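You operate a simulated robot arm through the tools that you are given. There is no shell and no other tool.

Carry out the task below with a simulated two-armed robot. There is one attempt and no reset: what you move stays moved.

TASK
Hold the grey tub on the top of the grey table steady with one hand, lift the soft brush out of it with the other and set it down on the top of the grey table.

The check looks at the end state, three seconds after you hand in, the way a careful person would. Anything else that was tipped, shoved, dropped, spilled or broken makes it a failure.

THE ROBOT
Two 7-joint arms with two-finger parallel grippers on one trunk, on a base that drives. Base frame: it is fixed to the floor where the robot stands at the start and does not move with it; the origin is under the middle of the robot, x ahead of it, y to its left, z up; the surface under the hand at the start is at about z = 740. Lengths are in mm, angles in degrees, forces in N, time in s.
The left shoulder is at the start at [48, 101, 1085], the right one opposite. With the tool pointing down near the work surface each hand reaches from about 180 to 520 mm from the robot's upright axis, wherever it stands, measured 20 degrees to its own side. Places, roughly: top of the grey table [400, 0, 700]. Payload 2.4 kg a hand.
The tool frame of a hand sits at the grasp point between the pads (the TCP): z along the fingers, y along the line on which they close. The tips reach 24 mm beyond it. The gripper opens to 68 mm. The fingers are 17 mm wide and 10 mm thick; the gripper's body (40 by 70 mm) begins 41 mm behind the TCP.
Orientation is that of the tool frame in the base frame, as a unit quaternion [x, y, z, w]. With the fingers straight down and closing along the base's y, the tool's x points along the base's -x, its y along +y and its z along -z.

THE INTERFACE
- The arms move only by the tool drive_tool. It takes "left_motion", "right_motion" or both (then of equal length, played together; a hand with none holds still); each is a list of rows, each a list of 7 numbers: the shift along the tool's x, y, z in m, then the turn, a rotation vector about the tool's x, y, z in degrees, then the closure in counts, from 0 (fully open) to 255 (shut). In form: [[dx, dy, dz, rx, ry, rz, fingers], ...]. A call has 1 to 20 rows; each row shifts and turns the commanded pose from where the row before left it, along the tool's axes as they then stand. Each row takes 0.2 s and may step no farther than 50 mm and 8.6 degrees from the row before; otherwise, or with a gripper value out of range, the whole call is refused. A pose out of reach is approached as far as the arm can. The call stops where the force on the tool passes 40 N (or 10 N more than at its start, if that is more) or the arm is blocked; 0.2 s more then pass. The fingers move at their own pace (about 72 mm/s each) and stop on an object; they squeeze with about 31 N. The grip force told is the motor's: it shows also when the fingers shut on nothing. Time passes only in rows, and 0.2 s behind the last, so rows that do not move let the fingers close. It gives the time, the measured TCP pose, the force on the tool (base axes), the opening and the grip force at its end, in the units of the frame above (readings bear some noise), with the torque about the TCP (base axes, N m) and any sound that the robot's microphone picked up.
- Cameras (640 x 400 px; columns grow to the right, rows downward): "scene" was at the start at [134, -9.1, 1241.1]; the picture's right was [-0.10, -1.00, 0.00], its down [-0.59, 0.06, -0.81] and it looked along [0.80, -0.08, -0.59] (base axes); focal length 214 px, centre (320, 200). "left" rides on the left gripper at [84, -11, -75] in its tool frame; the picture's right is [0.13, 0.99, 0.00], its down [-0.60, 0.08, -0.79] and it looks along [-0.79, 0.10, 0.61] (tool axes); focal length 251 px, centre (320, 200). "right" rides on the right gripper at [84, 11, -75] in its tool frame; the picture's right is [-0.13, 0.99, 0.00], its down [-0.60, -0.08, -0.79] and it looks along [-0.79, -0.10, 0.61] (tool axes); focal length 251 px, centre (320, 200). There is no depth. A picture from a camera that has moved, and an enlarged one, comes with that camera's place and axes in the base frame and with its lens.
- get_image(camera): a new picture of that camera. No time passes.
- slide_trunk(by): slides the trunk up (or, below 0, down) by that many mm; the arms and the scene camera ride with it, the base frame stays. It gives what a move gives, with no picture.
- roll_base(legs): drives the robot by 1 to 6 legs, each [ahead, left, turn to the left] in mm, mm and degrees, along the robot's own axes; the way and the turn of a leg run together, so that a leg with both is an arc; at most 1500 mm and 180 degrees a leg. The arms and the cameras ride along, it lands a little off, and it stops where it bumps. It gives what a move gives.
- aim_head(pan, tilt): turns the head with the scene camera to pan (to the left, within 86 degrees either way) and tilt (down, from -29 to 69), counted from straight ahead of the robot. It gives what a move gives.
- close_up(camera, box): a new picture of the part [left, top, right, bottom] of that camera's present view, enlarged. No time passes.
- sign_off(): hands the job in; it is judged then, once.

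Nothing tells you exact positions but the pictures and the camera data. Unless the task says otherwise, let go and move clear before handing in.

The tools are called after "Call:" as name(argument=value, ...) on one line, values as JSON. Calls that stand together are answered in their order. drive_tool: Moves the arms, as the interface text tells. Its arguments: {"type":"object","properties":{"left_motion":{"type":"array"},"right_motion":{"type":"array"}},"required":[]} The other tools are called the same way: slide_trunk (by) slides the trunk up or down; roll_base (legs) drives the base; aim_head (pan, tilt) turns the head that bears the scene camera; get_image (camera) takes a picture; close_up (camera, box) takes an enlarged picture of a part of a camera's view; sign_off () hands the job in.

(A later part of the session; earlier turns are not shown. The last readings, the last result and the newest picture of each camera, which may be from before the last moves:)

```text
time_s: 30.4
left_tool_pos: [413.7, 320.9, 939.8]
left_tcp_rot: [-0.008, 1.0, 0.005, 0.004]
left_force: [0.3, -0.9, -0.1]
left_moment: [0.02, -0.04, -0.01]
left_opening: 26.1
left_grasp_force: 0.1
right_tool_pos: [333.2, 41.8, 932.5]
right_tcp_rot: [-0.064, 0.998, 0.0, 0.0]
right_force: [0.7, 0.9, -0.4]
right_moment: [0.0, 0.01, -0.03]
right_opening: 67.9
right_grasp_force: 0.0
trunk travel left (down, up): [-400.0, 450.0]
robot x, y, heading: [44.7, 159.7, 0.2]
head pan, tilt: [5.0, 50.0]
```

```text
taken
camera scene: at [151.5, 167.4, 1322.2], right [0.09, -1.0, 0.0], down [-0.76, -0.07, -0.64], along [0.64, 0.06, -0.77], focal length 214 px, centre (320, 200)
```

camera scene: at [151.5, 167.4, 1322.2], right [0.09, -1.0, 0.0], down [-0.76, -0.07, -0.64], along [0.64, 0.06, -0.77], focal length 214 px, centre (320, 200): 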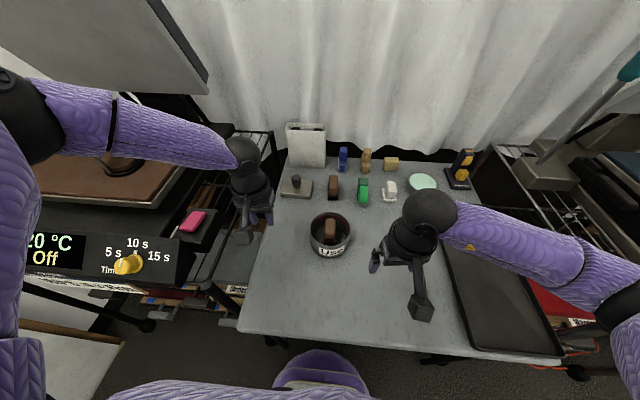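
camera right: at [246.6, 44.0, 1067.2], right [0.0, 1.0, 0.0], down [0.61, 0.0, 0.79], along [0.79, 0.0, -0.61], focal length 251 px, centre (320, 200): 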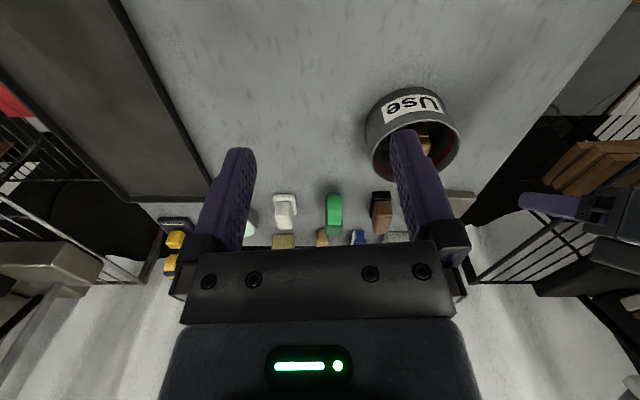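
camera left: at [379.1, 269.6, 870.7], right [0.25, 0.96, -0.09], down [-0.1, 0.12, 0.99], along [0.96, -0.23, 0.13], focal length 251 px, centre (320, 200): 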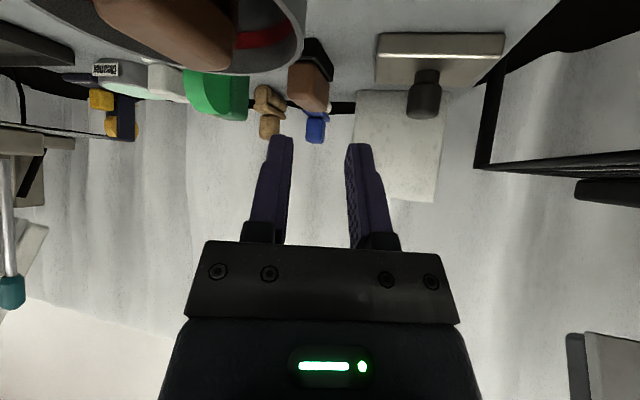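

The right arm comes down cleanly with its elbow low. I'll test whether it also extends forward at this height (still clear of and right of the tub).

Call:
drive_tool(right_motion=[[-0.0298, -0.0038, 0, 0, 0, 0, 0], [-0.0298, -0.0038, 0, 0, 0, 0, 0], [-0.0298, -0.0038, 0, 0, 0, 0, 0], [0, 0, 0, 0, 0, 0, 0]])

Call:
get_image(camera="scene")

Call:
get_image(camera="right")

```text
time_s: 31.4
left_tool_pos: [414.5, 321.3, 940.3]
left_tcp_rot: [-0.008, 1.0, 0.007, 0.004]
left_force: [-0.7, 0.9, -0.5]
left_moment: [0.0, 0.01, 0.06]
left_opening: 25.8
left_grasp_force: 0.1
right_tool_pos: [422.1, 42.4, 931.5]
right_tcp_rot: [-0.063, 0.998, 0.0, 0.0]
right_force: [0.2, 0.0, 0.3]
right_moment: [0.02, 0.01, 0.02]
right_opening: 67.8
right_grasp_force: 0.0
trunk travel left (down, up): [-400.0, 450.0]
robot x, y, heading: [44.8, 163.1, 0.4]
head pan, tilt: [5.0, 50.0]
```

```text
taken
camera scene: at [151.5, 167.5, 1322.2], right [0.09, -1.0, 0.0], down [-0.76, -0.07, -0.64], along [0.64, 0.06, -0.77], focal length 214 px, centre (320, 200)
```

scene: 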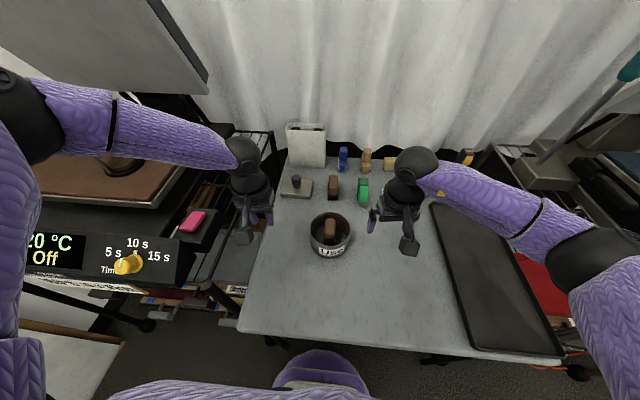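

```text
taken
camera right: at [337.8, 42.0, 1007.9], right [0.0, 1.0, 0.0], down [0.61, 0.0, 0.79], along [0.79, 0.0, -0.61], focal length 251 px, centre (320, 200)
```

right: 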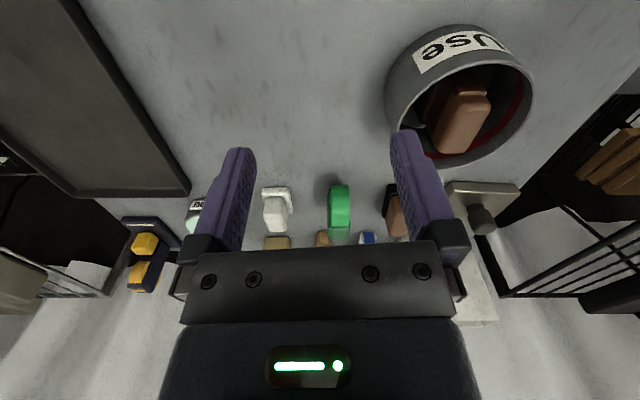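

The right arm is well configured. I'll give the left arm the same treatment in mirror image (up and close, yaw out, down, yaw back), which should let its elbow drop.

Call:
drive_tool(left_motion=[[0.0136, -0.0177, -0.0393, 0, 0, 0, 157], [0.0136, -0.0177, -0.0393, 0, 0, 0, 157], [0.0136, -0.0177, -0.0393, 0, 0, 0, 157], [0.0136, -0.0177, -0.0393, 0, 0, 0, 157], [0.0136, -0.0177, -0.0393, 0, 0, 0, 157], [0.0136, -0.0177, -0.0393, 0, 0, 0, 157], [0.0136, -0.0177, -0.0393, 0, 0, 0, 157], [0, 0, 0, 0, 0, 0, 157]])

Call:
drive_tool(left_motion=[[0, 0, 0, 0, 0, 8.2, 157], [0, 0, 0, 0, 0, 8.2, 157], [0, 0, 0, 0, 0, 8.2, 157], [0, 0, 0, 0, 0, 8.2, 157], [0, 0, 0, 0, 0, 8.2, 157], [0, 0, 0, 0, 0, 8.2, 157], [0, 0, 0, 0, 0, 8.2, 157], [0, 0, 0, 0, 0, 8.2, 157], [0, 0, 0, 0, 0, 8.2, 157], [0, 0, 0, 0, 0, 8.2, 157], [0, 0, 0, 0, 0, 0, 157]])

Call:
get_image(camera="scene")

```text
time_s: 33.2
left_tool_pos: [319.1, 243.4, 1210.8]
left_tcp_rot: [-0.008, 1.0, 0.007, 0.002]
left_force: [-0.5, 0.6, -0.7]
left_moment: [0.03, 0.0, 0.0]
left_opening: 26.3
left_grasp_force: 0.0
left hand out of reach, approached as far as the arm can: row 6, 7
right_tool_pos: [422.9, 42.7, 932.1]
right_tcp_rot: [-0.064, 0.998, 0.0, 0.0]
right_force: [-0.3, 0.6, -0.8]
right_moment: [0.01, -0.03, 0.01]
right_opening: 67.9
right_grasp_force: 0.0
trunk travel left (down, up): [-400.0, 450.0]
robot x, y, heading: [46.1, 160.4, 0.1]
head pan, tilt: [5.0, 50.0]
```

```text
time_s: 35.6
left_tool_pos: [320.4, 240.7, 1211.8]
left_tcp_rot: [0.651, 0.759, 0.007, -0.002]
left_force: [0.4, 0.0, 0.9]
left_moment: [0.0, -0.02, -0.02]
left_opening: 26.1
left_grasp_force: 0.0
right_tool_pos: [422.1, 43.2, 932.9]
right_tcp_rot: [-0.064, 0.998, 0.001, 0.0]
right_force: [-0.9, -0.3, -0.4]
right_moment: [0.03, -0.05, 0.02]
right_opening: 68.1
right_grasp_force: 0.1
trunk travel left (down, up): [-400.0, 450.0]
robot x, y, heading: [45.6, 164.0, 0.2]
head pan, tilt: [5.0, 50.0]
```

```text
taken
camera scene: at [151.4, 167.4, 1322.2], right [0.09, -1.0, 0.0], down [-0.76, -0.07, -0.64], along [0.64, 0.06, -0.77], focal length 214 px, centre (320, 200)
```

scene: 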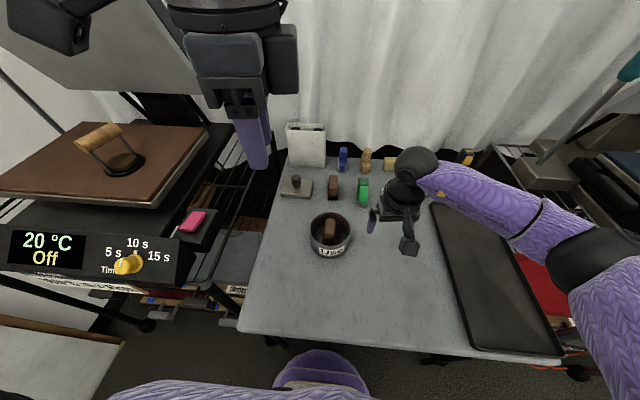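

Left hand yawed out at height. Now straight down to see whether the elbow drops.

Call:
drive_tool(left_motion=[[0, 0, 0.04, 0, 0, 0, 157], [0, 0, 0.04, 0, 0, 0, 157], [0, 0, 0.04, 0, 0, 0, 157], [0, 0, 0.04, 0, 0, 0, 157], [0, 0, 0, 0, 0, 0, 157]])

Call:
get_image(camera="scene")

```text
time_s: 36.8
left_tool_pos: [319.4, 242.5, 1050.0]
left_tcp_rot: [0.65, 0.76, 0.008, -0.002]
left_force: [-0.3, -0.3, 0.3]
left_moment: [0.0, 0.02, -0.02]
left_opening: 26.1
left_grasp_force: 0.0
right_tool_pos: [422.9, 42.1, 932.5]
right_tcp_rot: [-0.064, 0.998, 0.001, -0.001]
right_force: [-0.4, -0.5, 0.5]
right_moment: [0.0, -0.03, 0.0]
right_opening: 67.9
right_grasp_force: 0.1
trunk travel left (down, up): [-400.0, 450.0]
robot x, y, heading: [45.0, 162.9, 0.3]
head pan, tilt: [5.0, 50.0]
```

```text
taken
camera scene: at [151.5, 167.4, 1322.2], right [0.09, -1.0, 0.0], down [-0.76, -0.07, -0.64], along [0.64, 0.06, -0.77], focal length 214 px, centre (320, 200)
```

scene: 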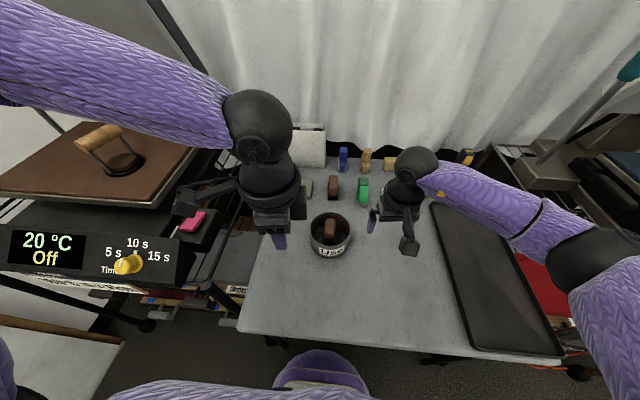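

No limit so far. I'll continue down to about z = 930 and check again.

Call:
drive_tool(left_motion=[[0, 0, 0.04, 0, 0, 0, 157], [0, 0, 0.04, 0, 0, 0, 157], [0, 0, 0.04, 0, 0, 0, 157], [0, 0, 0, 0, 0, 0, 157]])

Call:
get_image(camera="scene")

```text
time_s: 37.8
left_tool_pos: [319.7, 264.8, 945.4]
left_tcp_rot: [0.65, 0.76, 0.007, -0.002]
left_force: [-0.2, -0.1, 0.3]
left_moment: [0.02, 0.01, 0.01]
left_opening: 26.2
left_grasp_force: 0.0
left hand out of reach, approached as far as the arm can: row 2, 3
right_tool_pos: [421.7, 41.9, 933.0]
right_tcp_rot: [-0.063, 0.998, 0.001, 0.0]
right_force: [0.0, 0.2, -0.5]
right_moment: [0.01, -0.01, 0.01]
right_opening: 67.8
right_grasp_force: 0.0
trunk travel left (down, up): [-400.0, 450.0]
robot x, y, heading: [43.7, 159.8, 0.2]
head pan, tilt: [5.0, 50.0]
```

```text
taken
camera scene: at [151.4, 167.5, 1322.2], right [0.09, -1.0, 0.0], down [-0.76, -0.07, -0.64], along [0.64, 0.06, -0.77], focal length 214 px, centre (320, 200)
```

scene: 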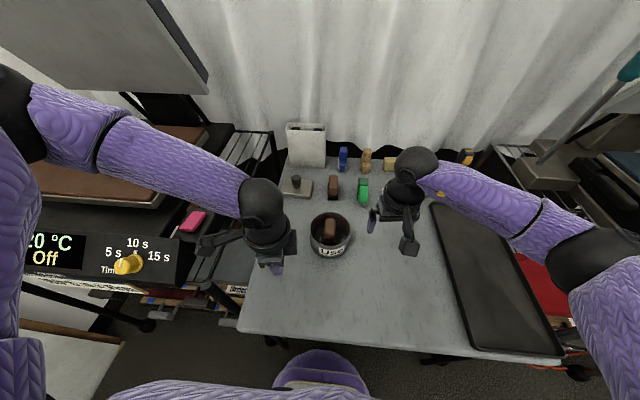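

The left elbow stops at the same high spot again. I'll compare the two shoulders with the head camera to understand the arm's posture.

Call:
aim_head(pan=75, tilt=40)

Call:
get_image(camera="scene")

Call:
aim_head(pan=-75, tilt=40)

Call:
get_image(camera="scene")

```text
time_s: 39.2
left_tool_pos: [319.4, 265.1, 945.9]
left_tcp_rot: [0.65, 0.76, 0.007, -0.002]
left_force: [-0.1, 0.2, 0.6]
left_moment: [0.02, 0.01, 0.0]
left_opening: 26.2
left_grasp_force: 0.0
right_tool_pos: [422.7, 42.2, 933.0]
right_tcp_rot: [-0.064, 0.998, -0.001, 0.0]
right_force: [-0.6, 0.1, 0.4]
right_moment: [0.02, 0.02, -0.01]
right_opening: 68.3
right_grasp_force: 0.1
trunk travel left (down, up): [-400.0, 450.0]
robot x, y, heading: [44.4, 158.5, 0.2]
head pan, tilt: [75.0, 40.0]
```

```text
taken
camera scene: at [96.4, 242.6, 1336.4], right [0.97, -0.25, 0.0], down [-0.16, -0.62, -0.77], along [0.2, 0.74, -0.64], focal length 214 px, centre (320, 200)
```

scene: 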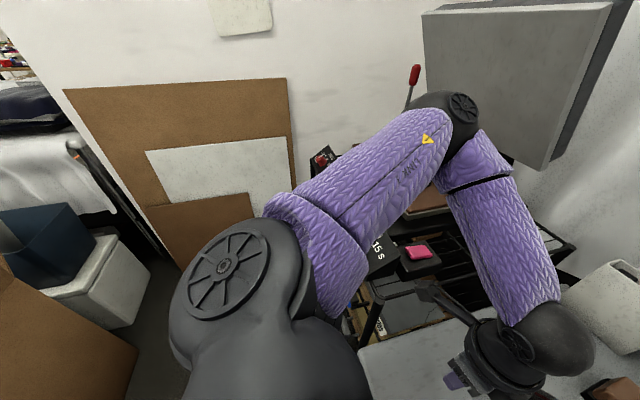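

```text
time_s: 41.5
left_tool_pos: [318.5, 264.8, 946.1]
left_tcp_rot: [0.65, 0.76, 0.008, -0.002]
left_force: [0.1, 0.8, 0.6]
left_moment: [-0.02, 0.02, 0.01]
left_opening: 26.2
left_grasp_force: 0.0
right_tool_pos: [424.7, 43.0, 933.4]
right_tcp_rot: [-0.064, 0.998, 0.001, 0.0]
right_force: [0.6, -0.2, 0.4]
right_moment: [0.0, 0.05, -0.03]
right_opening: 67.9
right_grasp_force: 0.1
trunk travel left (down, up): [-400.0, 450.0]
robot x, y, heading: [46.5, 163.1, 0.3]
head pan, tilt: [-75.0, 40.0]
```

```text
taken
camera scene: at [97.2, 78.3, 1336.4], right [-0.96, -0.26, 0.0], down [-0.17, 0.62, -0.77], along [0.2, -0.74, -0.64], focal length 214 px, centre (320, 200)
```

scene: 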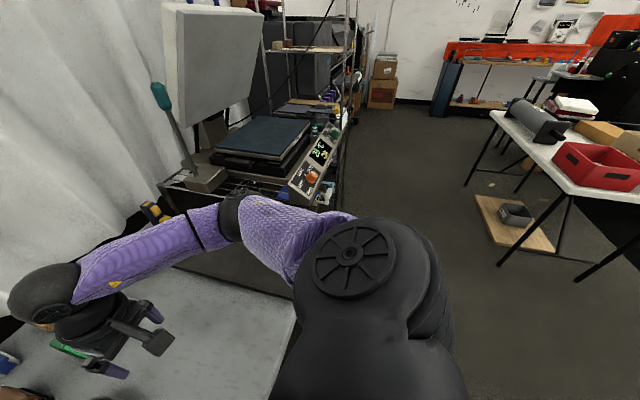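

The left arm only objects to low-and-inward poses, so a lower trunk (hands higher relative to the shoulders) may suit both arms. I can test that in free air: first the right hand at the equivalent pose, well above the table.

Call:
drive_tool(right_motion=[[-0.0161, 0.0237, -0.0256, 0, 0, 0, 0], [-0.0161, 0.0237, -0.0256, 0, 0, 0, 0], [-0.0161, 0.0237, -0.0256, 0, 0, 0, 0], [-0.0161, 0.0237, -0.0256, 0, 0, 0, 0], [-0.0161, 0.0237, -0.0256, 0, 0, 0, 0], [0, 0, 0, 0, 0, 0, 0]])

Call:
aim_head(pan=5, tilt=50)

Call:
get_image(camera="scene")

```text
time_s: 43.0
left_tool_pos: [318.6, 263.8, 946.1]
left_tcp_rot: [0.651, 0.759, 0.007, -0.001]
left_force: [0.0, 0.1, -0.9]
left_moment: [0.03, 0.02, 0.03]
left_opening: 26.0
left_grasp_force: 0.1
right_tool_pos: [486.8, 170.2, 1060.0]
right_tcp_rot: [-0.063, 0.998, -0.001, 0.0]
right_force: [-0.3, 0.2, -0.5]
right_moment: [-0.02, -0.01, 0.02]
right_opening: 68.1
right_grasp_force: 0.0
trunk travel left (down, up): [-400.0, 450.0]
robot x, y, heading: [43.7, 163.1, 0.6]
head pan, tilt: [-75.0, 40.0]
```

```text
time_s: 44.5
left_tool_pos: [319.7, 265.7, 945.1]
left_tcp_rot: [0.65, 0.76, 0.008, -0.002]
left_force: [0.6, 0.3, -0.2]
left_moment: [-0.01, 0.0, -0.02]
left_opening: 26.1
left_grasp_force: 0.0
right_tool_pos: [484.8, 171.0, 1059.5]
right_tcp_rot: [-0.064, 0.998, 0.0, 0.0]
right_force: [0.5, -0.6, 0.2]
right_moment: [-0.02, 0.0, -0.02]
right_opening: 68.1
right_grasp_force: 0.1
trunk travel left (down, up): [-400.0, 450.0]
robot x, y, heading: [43.8, 163.0, 0.1]
head pan, tilt: [5.0, 50.0]
```

```text
taken
camera scene: at [151.5, 167.5, 1322.2], right [0.09, -1.0, 0.0], down [-0.76, -0.07, -0.64], along [0.64, 0.06, -0.77], focal length 214 px, centre (320, 200)
```

scene: 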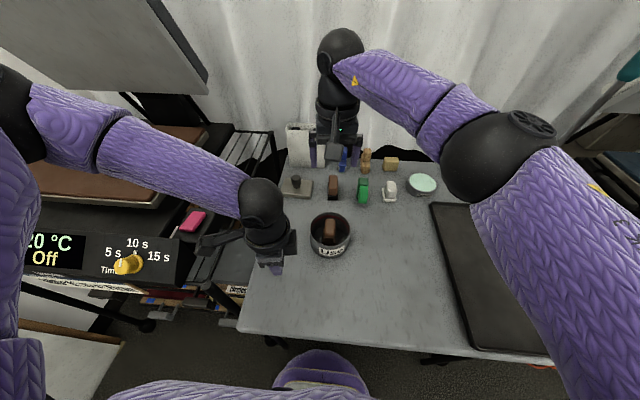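

The right arm handles that pose fine. I'll back the right hand off to the right, and test the left hand's leaned pose at the equivalent height in free air.

Call:
drive_tool(right_motion=[[0.0161, -0.0237, 0, 0, 0, 0, 0], [0.0161, -0.0237, 0, 0, 0, 0, 0], [0.0161, -0.0237, 0, 0, 0, 0, 0], [0.0161, -0.0237, 0, 0, 0, 0, 0], [0.0161, -0.0237, 0, 0, 0, 0, 0], [0, 0, 0, 0, 0, 0, 0], [0, 0, 0, 0, 0, 0, 0], [0, 0, 0, 0, 0, 0, 0]], left_motion=[[0, 0, -0.0135, 0, 0, -7.6, 157], [0, 0, -0.0135, 0, 0, -7.6, 157], [0, 0, -0.0135, 0, 0, -7.6, 157], [0, 0, -0.0135, 0, 0, -7.6, 157], [0, 0, -0.0135, 0, 0, -7.6, 157], [0, 0, -0.0135, 0, 0, -7.6, 157], [0, 0, -0.0135, 0, 0, -7.6, 157], [0, 0, -0.0135, 0, 0, -7.6, 157]])

Call:
drive_tool(left_motion=[[-0.025, 0, 0, 0, -7.5, 0, 157], [-0.025, 0, 0, 0, -7.5, 0, 157], [-0.025, 0, 0.01, 0, -7.5, 0, 157], [-0.02, 0, 0.015, 0, -7.5, 0, 157], [-0.015, 0, 0.015, 0, -7.5, 0, 157], [-0.015, 0, 0.015, 0, -7.5, 0, 157], [0, 0, 0, 0, 0, 0, 157]])

Call:
get_image(camera="scene")

```text
time_s: 46.3
left_tool_pos: [316.3, 262.8, 1052.4]
left_tcp_rot: [0.175, 0.985, 0.008, 0.002]
left_force: [0.0, 0.5, 0.6]
left_moment: [0.02, -0.03, 0.0]
left_opening: 26.2
left_grasp_force: 0.0
right_tool_pos: [421.9, 43.3, 1059.5]
right_tcp_rot: [-0.064, 0.998, 0.0, 0.0]
right_force: [0.2, 1.3, -0.1]
right_moment: [0.01, -0.01, 0.01]
right_opening: 67.9
right_grasp_force: 0.0
trunk travel left (down, up): [-400.0, 450.0]
robot x, y, heading: [40.4, 159.3, 0.3]
head pan, tilt: [5.0, 50.0]
```

```text
time_s: 47.9
left_tool_pos: [451.0, 213.5, 1038.8]
left_tcp_rot: [0.165, 0.908, -0.061, 0.379]
left_force: [-0.2, -0.1, 0.0]
left_moment: [-0.02, 0.01, 0.01]
left_opening: 26.2
left_grasp_force: 0.1
right_tool_pos: [423.1, 42.5, 1059.7]
right_tcp_rot: [-0.064, 0.998, 0.0, 0.0]
right_force: [-0.4, -0.5, -0.3]
right_moment: [0.03, -0.01, 0.01]
right_opening: 68.0
right_grasp_force: 0.1
trunk travel left (down, up): [-400.0, 450.0]
robot x, y, heading: [45.0, 163.1, 0.5]
head pan, tilt: [5.0, 50.0]
```

```text
taken
camera scene: at [151.5, 167.4, 1322.2], right [0.09, -1.0, 0.0], down [-0.76, -0.07, -0.64], along [0.64, 0.06, -0.77], focal length 214 px, centre (320, 200)
```

scene: 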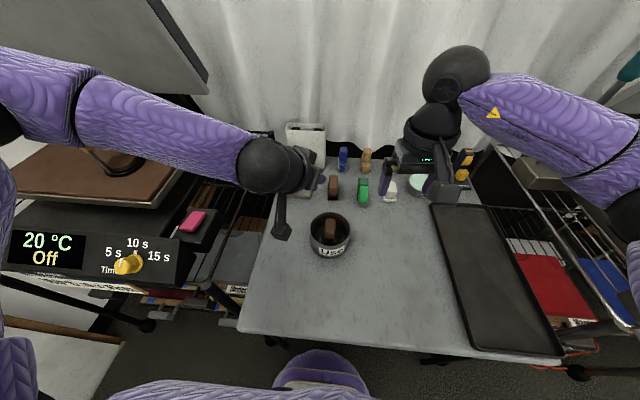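

Leaned pose reached without complaint at [451, 214, 1039]. I'll move it to the tub's hold x-y and step downward to find how low it can go at this trunk height.

Call:
drive_tool(left_motion=[[-0.019, 0.0128, 0.0104, 0, 0, 0, 157], [-0.019, 0.0128, 0.0104, 0, 0, 0, 157], [0.0177, -0.0004, 0.0176, 0, 0, 0, 157], [0.0177, -0.0004, 0.0176, 0, 0, 0, 157], [0.0177, -0.0004, 0.0176, 0, 0, 0, 157], [0, 0, 0, 0, 0, 0, 157]])

Call:
get_image(camera="scene")

```text
time_s: 49.3
left_tool_pos: [484.2, 245.1, 993.7]
left_tcp_rot: [0.165, 0.909, -0.061, 0.377]
left_force: [-0.1, -0.6, -1.0]
left_moment: [0.0, 0.01, 0.01]
left_opening: 26.0
left_grasp_force: 0.1
left hand out of reach, approached as far as the arm can: row 3, 4, 5
right_tool_pos: [422.4, 44.2, 1058.8]
right_tcp_rot: [-0.063, 0.998, 0.0, 0.0]
right_force: [0.4, 0.8, 0.8]
right_moment: [-0.03, 0.03, 0.0]
right_opening: 68.1
right_grasp_force: 0.1
trunk travel left (down, up): [-400.0, 450.0]
robot x, y, heading: [44.2, 162.2, 0.2]
head pan, tilt: [5.0, 50.0]
```

```text
taken
camera scene: at [151.5, 167.4, 1322.2], right [0.09, -1.0, 0.0], down [-0.76, -0.07, -0.64], along [0.64, 0.06, -0.77], focal length 214 px, centre (320, 200)
```

scene: 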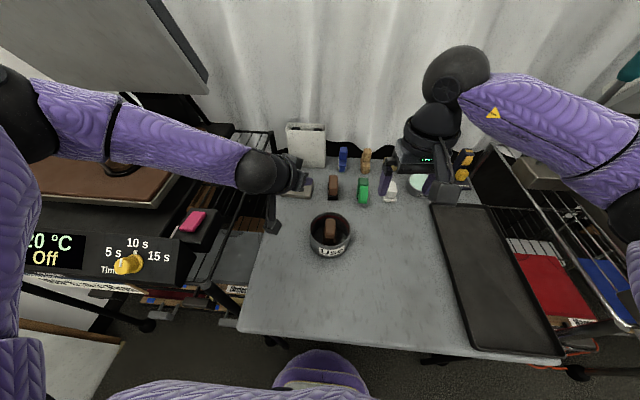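

At this trunk height the left hand's lowest comfortable point over the rim is about z = 1050, so a trunk 250 mm or so lower brings it to rim level. I'll check that the right arm can also do the lift heights in that arrangement.

Call:
drive_tool(right_motion=[[-0.0134, 0.0198, -0.0202, 0, 0, 0, 0], [-0.0134, 0.0198, -0.0202, 0, 0, 0, 0], [-0.0134, 0.0198, -0.0202, 0, 0, 0, 0], [-0.0134, 0.0198, -0.0202, 0, 0, 0, 0], [-0.0134, 0.0198, -0.0202, 0, 0, 0, 0], [-0.0134, 0.0198, -0.0202, 0, 0, 0, 0], [0, 0, 0, 0, 0, 0, 0]])

Call:
drive_tool(right_motion=[[0.0134, -0.0198, -0.004, 0, 0, 0, 0], [0.0134, -0.0198, -0.004, 0, 0, 0, 0], [0.0134, -0.0198, -0.004, 0, 0, 0, 0], [0.0134, -0.0198, -0.004, 0, 0, 0, 0], [0.0134, -0.0198, -0.004, 0, 0, 0, 0], [0.0134, -0.0198, 0, 0, 0, 0, 0], [0, 0, 0.04, 0, 0, 0, 0], [0, 0, 0.04, 0, 0, 0, 0], [0, 0, 0.04, 0, 0, 0, 0], [0, 0, 0.04, 0, 0, 0, 0], [0, 0, 0, 0, 0, 0, 0]])

```text
time_s: 50.9
left_tool_pos: [486.5, 244.5, 993.3]
left_tcp_rot: [0.166, 0.909, -0.062, 0.378]
left_force: [0.2, 0.2, 0.3]
left_moment: [-0.01, 0.0, 0.0]
left_opening: 26.1
left_grasp_force: 0.2
right_tool_pos: [481.3, 168.7, 1181.0]
right_tcp_rot: [-0.065, 0.998, -0.001, 0.0]
right_force: [0.5, 0.2, 0.9]
right_moment: [-0.04, -0.03, 0.02]
right_opening: 68.0
right_grasp_force: 0.0
right hand out of reach, approached as far as the arm can: row 6
trunk travel left (down, up): [-400.0, 450.0]
robot x, y, heading: [42.4, 158.9, 0.3]
head pan, tilt: [5.0, 50.0]
```

```text
time_s: 53.3
left_tool_pos: [486.2, 243.9, 993.2]
left_tcp_rot: [0.165, 0.909, -0.061, 0.378]
left_force: [0.1, 0.1, -0.3]
left_moment: [0.01, -0.03, -0.03]
left_opening: 26.4
left_grasp_force: 0.0
right_tool_pos: [415.1, 39.3, 1042.4]
right_tcp_rot: [-0.064, 0.998, 0.0, 0.0]
right_force: [0.3, 0.3, 0.4]
right_moment: [0.02, -0.02, 0.03]
right_opening: 68.1
right_grasp_force: 0.0
trunk travel left (down, up): [-400.0, 450.0]
robot x, y, heading: [42.6, 158.9, 0.4]
head pan, tilt: [5.0, 50.0]
```

Both arms can work with the trunk about 260 mm lower than now. I'll first raise both hands well up, then lower the trunk in stages so nothing comes near the table.

Call:
drive_tool(left_motion=[[-0.0223, -0.0024, -0.025, 0, 0, 0, 157], [-0.0223, -0.0024, -0.025, 0, 0, 0, 157], [-0.0212, 0.0004, -0.021, 0, 0, 0, 157], [-0.0212, 0.0004, -0.021, 0, 0, 0, 157], [-0.0212, 0.0004, -0.021, 0, 0, 0, 157], [0, 0, 0, 0, 0, 0, 157]], right_motion=[[0, 0, -0.036, 0, 0, 0, 0], [0, 0, -0.036, 0, 0, 0, 0], [0, 0, -0.036, 0, 0, 0, 0], [0, 0, 0, 0, 0, 0, 0], [0, 0, 0, 0, 0, 0, 0], [0, 0, 0, 0, 0, 0, 0]])

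Call:
slide_trunk(by=-130)

Call:
get_image(camera="scene")

```text
time_s: 54.7
left_tool_pos: [480.9, 241.3, 1149.8]
left_tcp_rot: [0.166, 0.909, -0.061, 0.378]
left_force: [-1.3, -0.1, 0.6]
left_moment: [-0.01, 0.01, 0.01]
left_opening: 26.1
left_grasp_force: 0.0
right_tool_pos: [416.3, 41.5, 1149.3]
right_tcp_rot: [-0.063, 0.998, 0.0, -0.001]
right_force: [-0.3, -1.2, 0.6]
right_moment: [0.0, -0.01, 0.03]
right_opening: 68.1
right_grasp_force: 0.1
trunk travel left (down, up): [-400.0, 450.0]
robot x, y, heading: [45.9, 161.6, 0.1]
head pan, tilt: [5.0, 50.0]
```

```text
time_s: 56.3
left_tool_pos: [480.7, 240.2, 1019.6]
left_tcp_rot: [0.166, 0.908, -0.062, 0.379]
left_force: [0.7, 0.4, 0.2]
left_moment: [0.01, 0.03, 0.01]
left_opening: 26.1
left_grasp_force: 0.1
right_tool_pos: [416.4, 39.7, 1020.0]
right_tcp_rot: [-0.064, 0.998, 0.001, 0.0]
right_force: [-0.4, -0.1, 0.2]
right_moment: [-0.03, -0.01, 0.01]
right_opening: 68.2
right_grasp_force: 0.0
trunk travel left (down, up): [-270.0, 580.0]
robot x, y, heading: [47.4, 160.6, 0.3]
head pan, tilt: [5.0, 50.0]
```

```text
taken
camera scene: at [174.8, 167.6, 1190.9], right [0.09, -1.0, 0.0], down [-0.76, -0.07, -0.64], along [0.64, 0.06, -0.77], focal length 214 px, centre (320, 200)
```

scene: 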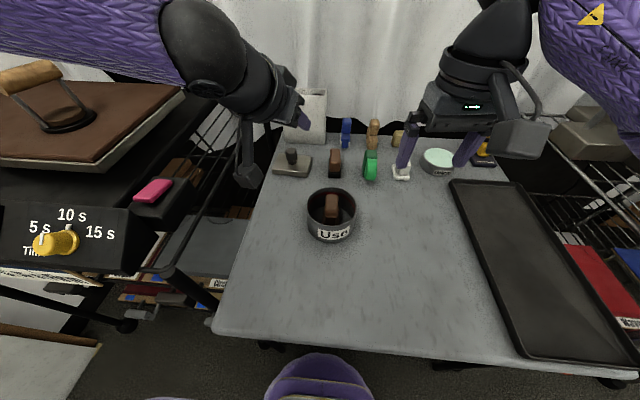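

All clear. I'll lower another 130 mm (hands end near z = 890, still above the brush top at ~820), then creep 15 mm ahead.

Call:
slide_trunk(by=-130)

Call:
get_image(camera="scene")

Call:
get_image(camera="left")

Call:
get_image(camera="right")

```text
time_s: 57.8
left_tool_pos: [480.7, 240.1, 887.9]
left_tcp_rot: [0.166, 0.908, -0.061, 0.379]
left_force: [0.0, -0.1, 0.0]
left_moment: [0.0, 0.01, -0.04]
left_opening: 25.9
left_grasp_force: 0.1
right_tool_pos: [416.1, 40.3, 888.5]
right_tcp_rot: [-0.064, 0.998, 0.0, 0.001]
right_force: [-0.2, -0.2, -0.3]
right_moment: [-0.03, 0.0, 0.03]
right_opening: 68.1
right_grasp_force: 0.0
trunk travel left (down, up): [-140.0, 710.0]
robot x, y, heading: [45.7, 161.2, 0.2]
head pan, tilt: [5.0, 50.0]
```

```text
taken
camera scene: at [209.5, 167.7, 1058.2], right [0.09, -1.0, 0.0], down [-0.76, -0.07, -0.64], along [0.64, 0.06, -0.77], focal length 214 px, centre (320, 200)
```

scene: 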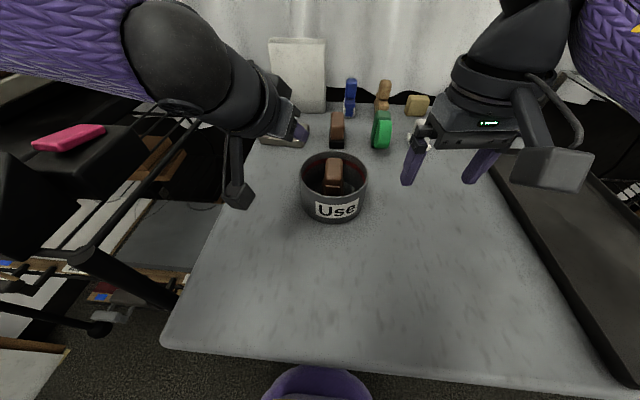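

```text
taken
camera left: at [371.7, 270.0, 881.3], right [0.26, 0.96, -0.08], down [-0.1, 0.11, 0.99], along [0.96, -0.25, 0.13], focal length 251 px, centre (320, 200)
```

left: 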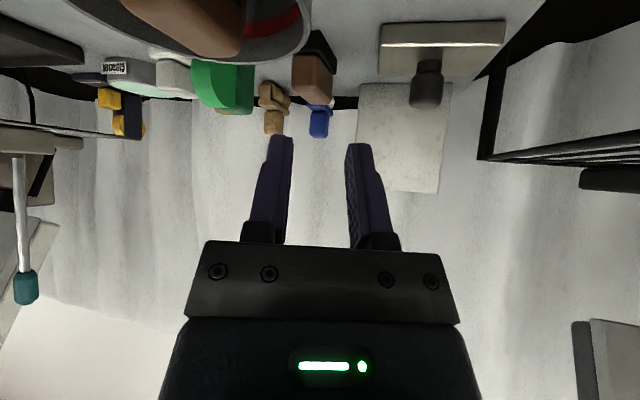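

```text
taken
camera right: at [330.8, 39.6, 964.3], right [0.0, 1.0, 0.0], down [0.61, 0.0, 0.79], along [0.79, 0.0, -0.61], focal length 251 px, centre (320, 200)
```

right: 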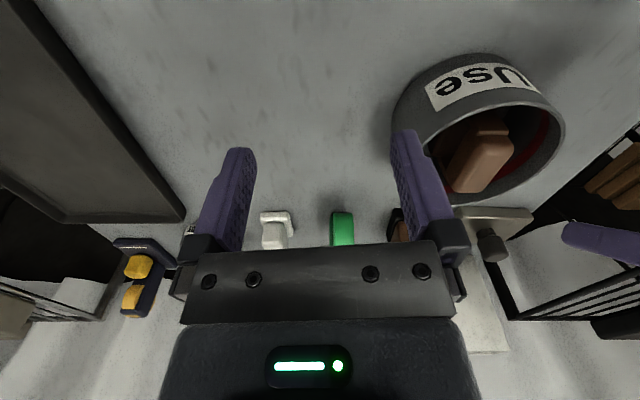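

Trunk is set; the chest is now near the table edge so I won't drive further ahead. I'll re-measure the tub and brush from these closer viewpoints.

Call:
close_up(camera="scene", box=[280, 130, 390, 240])

Call:
close_up(camera="right", box=[380, 40, 580, 215])

```text
3.64 times, centred on (335, 185) of scene
camera zoom: at [209.5, 167.7, 1058.2], right [0.09, -1.0, 0.0], down [-0.76, -0.07, -0.64], along [0.64, 0.06, -0.77], focal length 780 px, centre (266, 254)
```

zoom: 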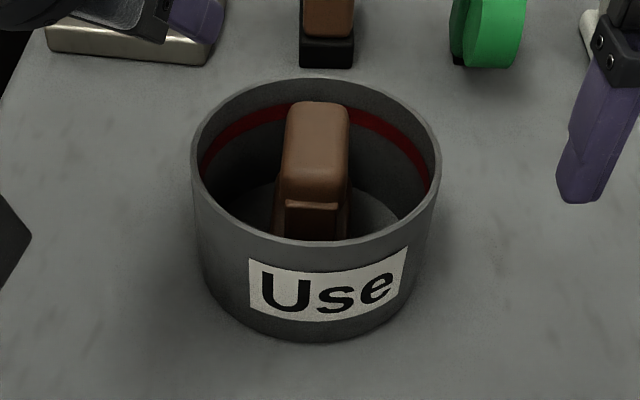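

```text
2.29 times, centred on (480, 128) of right
camera zoom: at [330.8, 39.6, 964.3], right [0.0, 1.0, 0.0], down [0.61, 0.0, 0.79], along [0.79, 0.0, -0.61], focal length 575 px, centre (-46, 366)
```

zoom: 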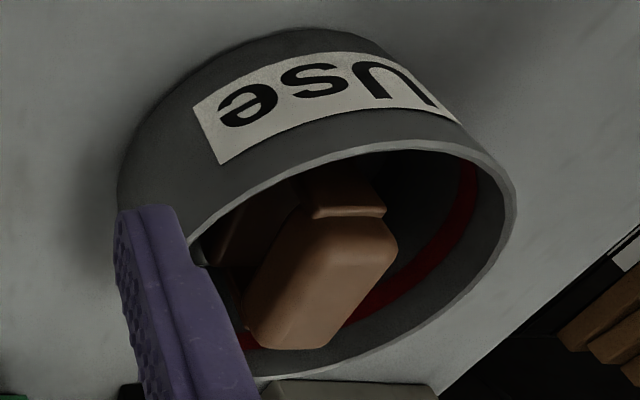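

I put the rim centre at about [480, 169], rim top z ≈ 807, outer radius ≈ 58, and the brush handle about x 452–502, y 155–186, top z ≈ 822. I'll move the left hand to just above its hold point on the rim (about [499, 222]) and check the alignment.

Call:
drive_tool(left_motion=[[0.0015, -0.0057, 0.0183, 0, 0, 0, 157], [0.0015, -0.0057, 0.0183, 0, 0, 0, 157], [0, 0, 0, 0, 0, 0, 157]])

Call:
close_up(camera="scene", box=[220, 90, 400, 240])

Call:
close_up(camera="right", box=[380, 40, 640, 260])

Call:
get_image(camera="left")

```text
time_s: 58.6
left_tool_pos: [497.9, 222.2, 861.7]
left_tcp_rot: [0.165, 0.909, -0.061, 0.378]
left_force: [0.2, 0.4, 0.4]
left_moment: [0.02, 0.0, 0.05]
left_opening: 26.0
left_grasp_force: 0.0
right_tool_pos: [416.0, 39.8, 889.1]
right_tcp_rot: [-0.064, 0.998, 0.0, -0.001]
right_force: [0.3, 0.7, 0.3]
right_moment: [0.02, 0.03, -0.02]
right_opening: 67.8
right_grasp_force: 0.1
trunk travel left (down, up): [-140.0, 710.0]
robot x, y, heading: [42.5, 158.6, 0.3]
head pan, tilt: [5.0, 50.0]
```

```text
2.67 times, centred on (310, 165) of scene
camera zoom: at [209.7, 167.7, 1058.1], right [0.09, -1.0, 0.0], down [-0.76, -0.07, -0.64], along [0.64, 0.06, -0.77], focal length 572 px, centre (347, 293)
```

zoom: 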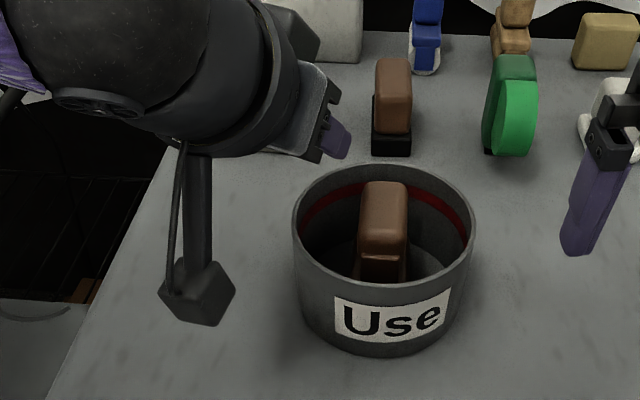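

```text
1.82 times, centred on (510, 150) of right
camera zoom: at [331.1, 39.6, 964.1], right [0.0, 1.0, 0.0], down [0.61, 0.0, 0.79], along [0.79, 0.0, -0.61], focal length 457 px, centre (-26, 291)
```

zoom: 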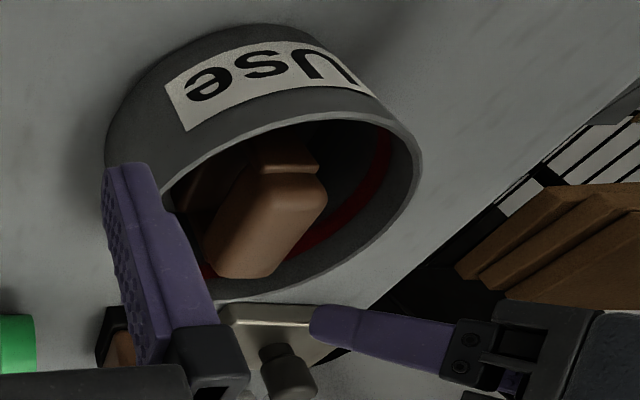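

```text
taken
camera left: at [390.4, 251.5, 854.9], right [0.26, 0.96, -0.08], down [-0.1, 0.11, 0.99], along [0.96, -0.25, 0.13], focal length 251 px, centre (320, 200)
```

left: 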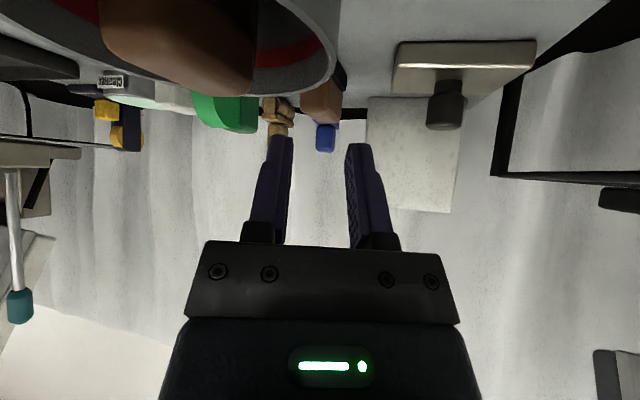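

Alignment looks right: the rim wall sits about midway between the left fingers' lines. I'll descend part way and check again.

Call:
drive_tool(left_motion=[[0.0084, 0, 0.0086, 0, 0, 0, 157], [0.0084, 0, 0.0086, 0, 0, 0, 157], [0.0084, 0, 0.0086, 0, 0, 0, 157], [0, 0, 0, 0, 0, 0, 157]])

Call:
get_image(camera="left")

Call:
close_up(camera="right", box=[380, 40, 640, 260])

Call:
close_up(camera="scene", box=[220, 90, 400, 240])

```text
time_s: 59.6
left_tool_pos: [499.0, 221.3, 828.1]
left_tcp_rot: [0.166, 0.909, -0.061, 0.377]
left_force: [0.2, -0.2, 0.0]
left_moment: [-0.02, -0.03, -0.01]
left_opening: 26.3
left_grasp_force: 0.1
right_tool_pos: [415.4, 39.7, 889.0]
right_tcp_rot: [-0.064, 0.998, 0.0, 0.0]
right_force: [0.1, 0.0, -0.9]
right_moment: [-0.02, 0.0, 0.04]
right_opening: 68.0
right_grasp_force: 0.0
trunk travel left (down, up): [-140.0, 710.0]
robot x, y, heading: [45.2, 161.5, 0.5]
head pan, tilt: [5.0, 50.0]
```

```text
taken
camera left: at [390.6, 251.8, 819.1], right [0.26, 0.96, -0.08], down [-0.1, 0.11, 0.99], along [0.96, -0.25, 0.13], focal length 251 px, centre (320, 200)
```

left: 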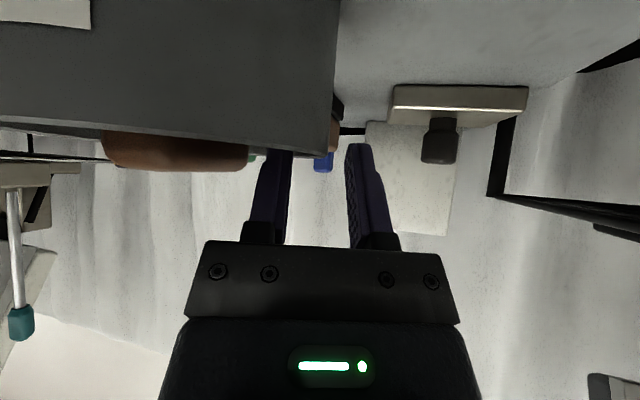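

```text
1.82 times, centred on (510, 150) of right
camera zoom: at [331.1, 39.6, 964.0], right [0.0, 1.0, 0.0], down [0.61, 0.0, 0.79], along [0.79, 0.0, -0.61], focal length 457 px, centre (-26, 291)
```

zoom: 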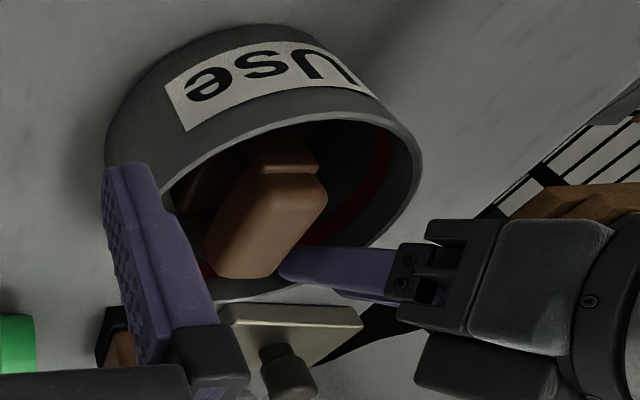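

```text
2.67 times, centred on (310, 165) of scene
camera zoom: at [209.6, 167.7, 1058.1], right [0.09, -1.0, 0.0], down [-0.76, -0.07, -0.64], along [0.64, 0.06, -0.77], focal length 572 px, centre (347, 293)
```

zoom: 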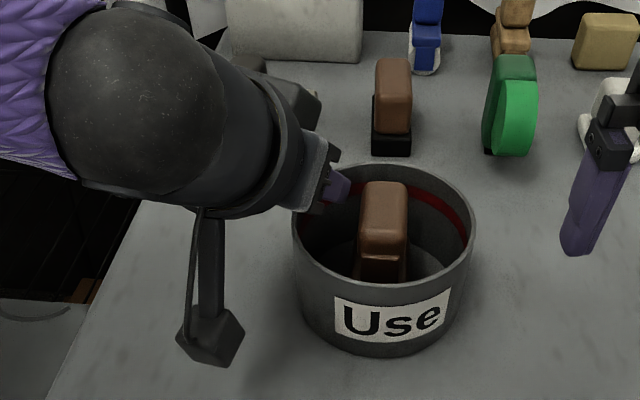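

The rim edge in the left view appears a few mm farther left than my estimate. I'll zoom in to refine before going down over the wall.

Call:
close_up(camera="left", box=[220, 80, 420, 260])

Call:
close_up(camera="right", box=[500, 130, 600, 215])

Call:
close_up(camera="scene", box=[300, 130, 380, 200])

```text
2.22 times, centred on (320, 170) of left
camera zoom: at [390.6, 251.8, 819.1], right [0.26, 0.96, -0.08], down [-0.1, 0.11, 0.99], along [0.96, -0.25, 0.13], focal length 559 px, centre (320, 267)
```

zoom: 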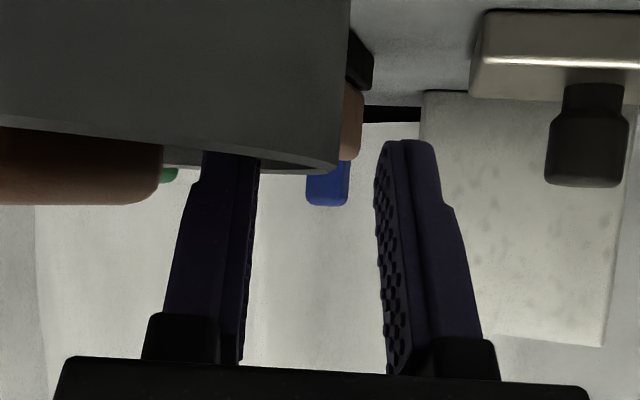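

```text
4.71 times, centred on (550, 172) of right
camera zoom: at [331.1, 39.6, 964.0], right [0.0, 1.0, 0.0], down [0.61, 0.0, 0.79], along [0.79, 0.0, -0.61], focal length 1183 px, centre (-762, 329)
```

zoom: 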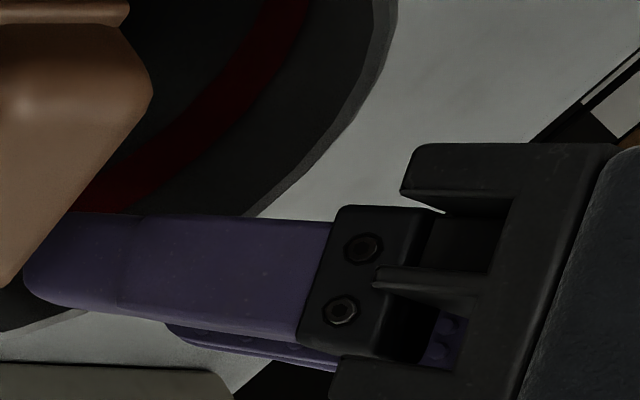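

```text
5.71 times, centred on (340, 165) of scene
camera zoom: at [209.6, 167.7, 1058.1], right [0.09, -1.0, 0.0], down [-0.76, -0.07, -0.64], along [0.64, 0.06, -0.77], focal length 1226 px, centre (206, 400)
```

zoom: 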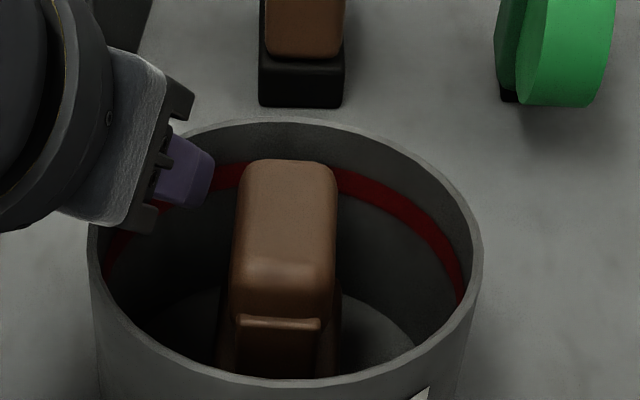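

Combining views, the rim centre is about [478, 171], rim top ≈ 811, outer radius ≈ 57. I'll shift 1 mm outward and descend so the fingers straddle the wall about 20 mm deep.

Call:
drive_tool(left_motion=[[0.0082, 0.0005, 0.0081, 0, 0, 0, 157], [0.0082, 0.0005, 0.0081, 0, 0, 0, 157], [0, 0, 0, 0, 0, 0, 157]])

Call:
close_up(camera="left", box=[220, 80, 420, 260])

Call:
close_up(camera="right", box=[380, 40, 640, 260])

Call:
close_up(camera="scene", box=[260, 120, 380, 220])

```text
time_s: 60.4
left_tool_pos: [499.6, 223.0, 803.9]
left_tcp_rot: [0.165, 0.909, -0.061, 0.379]
left_force: [0.2, -0.7, -0.7]
left_moment: [0.03, -0.01, -0.04]
left_opening: 25.9
left_grasp_force: 0.0
right_tool_pos: [416.8, 41.1, 887.7]
right_tcp_rot: [-0.064, 0.998, 0.0, 0.0]
right_force: [-0.5, 0.1, 0.1]
right_moment: [0.0, 0.02, 0.02]
right_opening: 67.9
right_grasp_force: 0.1
trunk travel left (down, up): [-140.0, 710.0]
robot x, y, heading: [46.6, 163.5, 0.5]
head pan, tilt: [5.0, 50.0]
```

```text
2.22 times, centred on (320, 170) of left
camera zoom: at [390.9, 252.8, 795.4], right [0.26, 0.96, -0.08], down [-0.1, 0.11, 0.99], along [0.96, -0.25, 0.13], focal length 559 px, centre (320, 267)
```

zoom: 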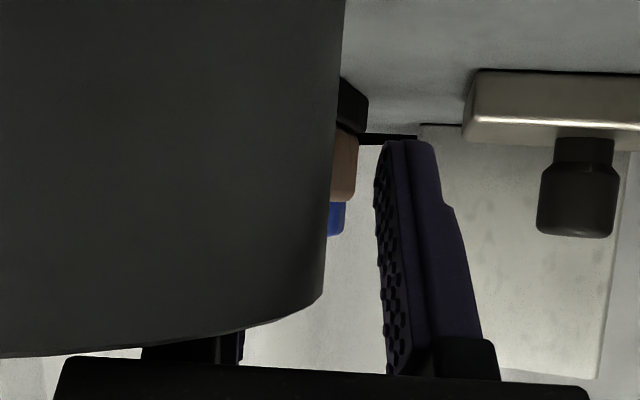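

```text
1.82 times, centred on (510, 150) of right
camera zoom: at [331.1, 39.6, 964.0], right [0.0, 1.0, 0.0], down [0.61, 0.0, 0.79], along [0.79, 0.0, -0.61], focal length 457 px, centre (-26, 291)
```

zoom: 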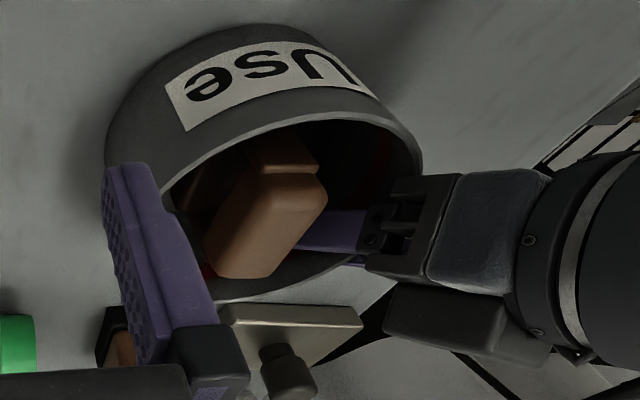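

```text
4.00 times, centred on (320, 170) of scene
camera zoom: at [209.6, 167.7, 1058.1], right [0.09, -1.0, 0.0], down [-0.76, -0.07, -0.64], along [0.64, 0.06, -0.77], focal length 858 px, centre (320, 320)
```

zoom: 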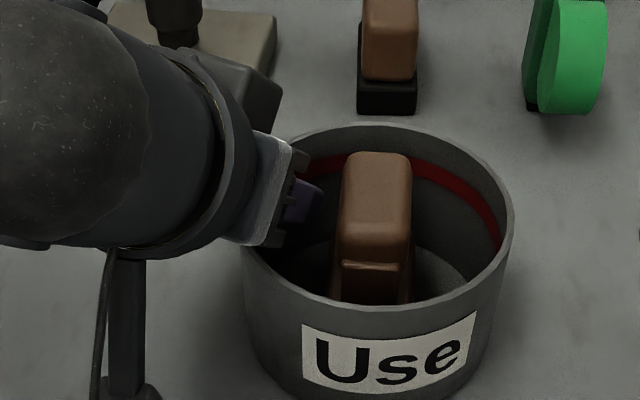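

The left fingers straddle the wall, centred within about a millimetre, with no contact yet. Closing the left gripper on the rim now.

Call:
drive_tool(left_motion=[[0, 0, 0, 0, 0, 0, 200], [0, 0, 0, 0, 0, 0, 225], [0, 0, 0, 0, 0, 0, 255], [0, 0, 0, 0, 0, 0, 255], [0, 0, 0, 0, 0, 0, 255]])

Call:
close_up(camera="left", box=[220, 80, 420, 260])

Call:
close_up(camera="scene", box=[260, 120, 380, 220])

Call:
close_up(camera="right", box=[380, 40, 640, 260])

```text
time_s: 61.6
left_tool_pos: [499.2, 223.5, 804.7]
left_tcp_rot: [0.165, 0.909, -0.061, 0.378]
left_force: [0.2, 0.7, 1.5]
left_moment: [-0.08, 0.11, 0.09]
left_opening: 9.4
left_grasp_force: 30.9
right_tool_pos: [416.1, 40.4, 889.0]
right_tcp_rot: [-0.064, 0.998, -0.001, 0.0]
right_force: [-0.4, 0.5, 0.8]
right_moment: [0.0, 0.0, 0.0]
right_opening: 68.0
right_grasp_force: 0.0
trunk travel left (down, up): [-140.0, 710.0]
robot x, y, heading: [42.5, 160.7, 0.3]
head pan, tilt: [5.0, 50.0]
```

```text
2.22 times, centred on (320, 170) of left
camera zoom: at [390.9, 252.8, 795.6], right [0.26, 0.96, -0.08], down [-0.1, 0.11, 0.99], along [0.96, -0.25, 0.13], focal length 559 px, centre (320, 267)
```

zoom: 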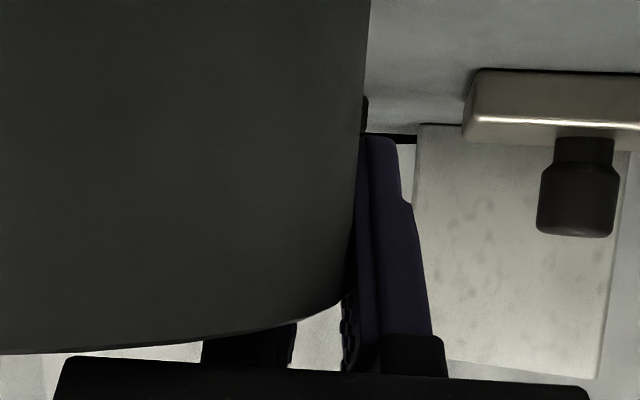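

```text
4.00 times, centred on (320, 170) of scene
camera zoom: at [209.7, 167.7, 1058.1], right [0.09, -1.0, 0.0], down [-0.76, -0.07, -0.64], along [0.64, 0.06, -0.77], focal length 858 px, centre (320, 320)
```

zoom: 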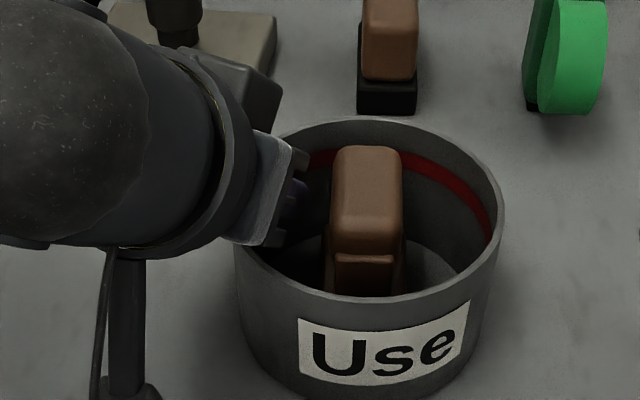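

```text
1.82 times, centred on (510, 150) of right
camera zoom: at [331.1, 39.6, 964.0], right [0.0, 1.0, 0.0], down [0.61, 0.0, 0.79], along [0.79, 0.0, -0.61], focal length 457 px, centre (-26, 291)
```

zoom: 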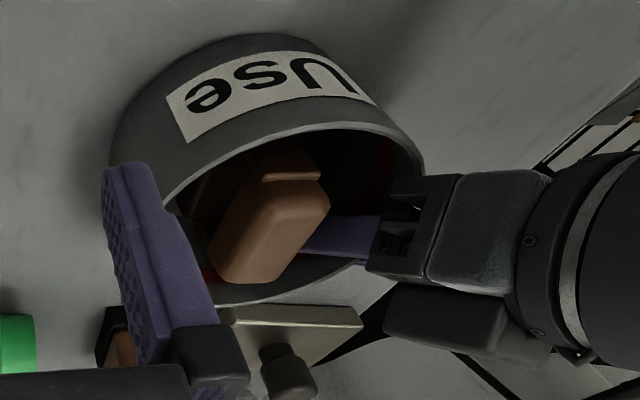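

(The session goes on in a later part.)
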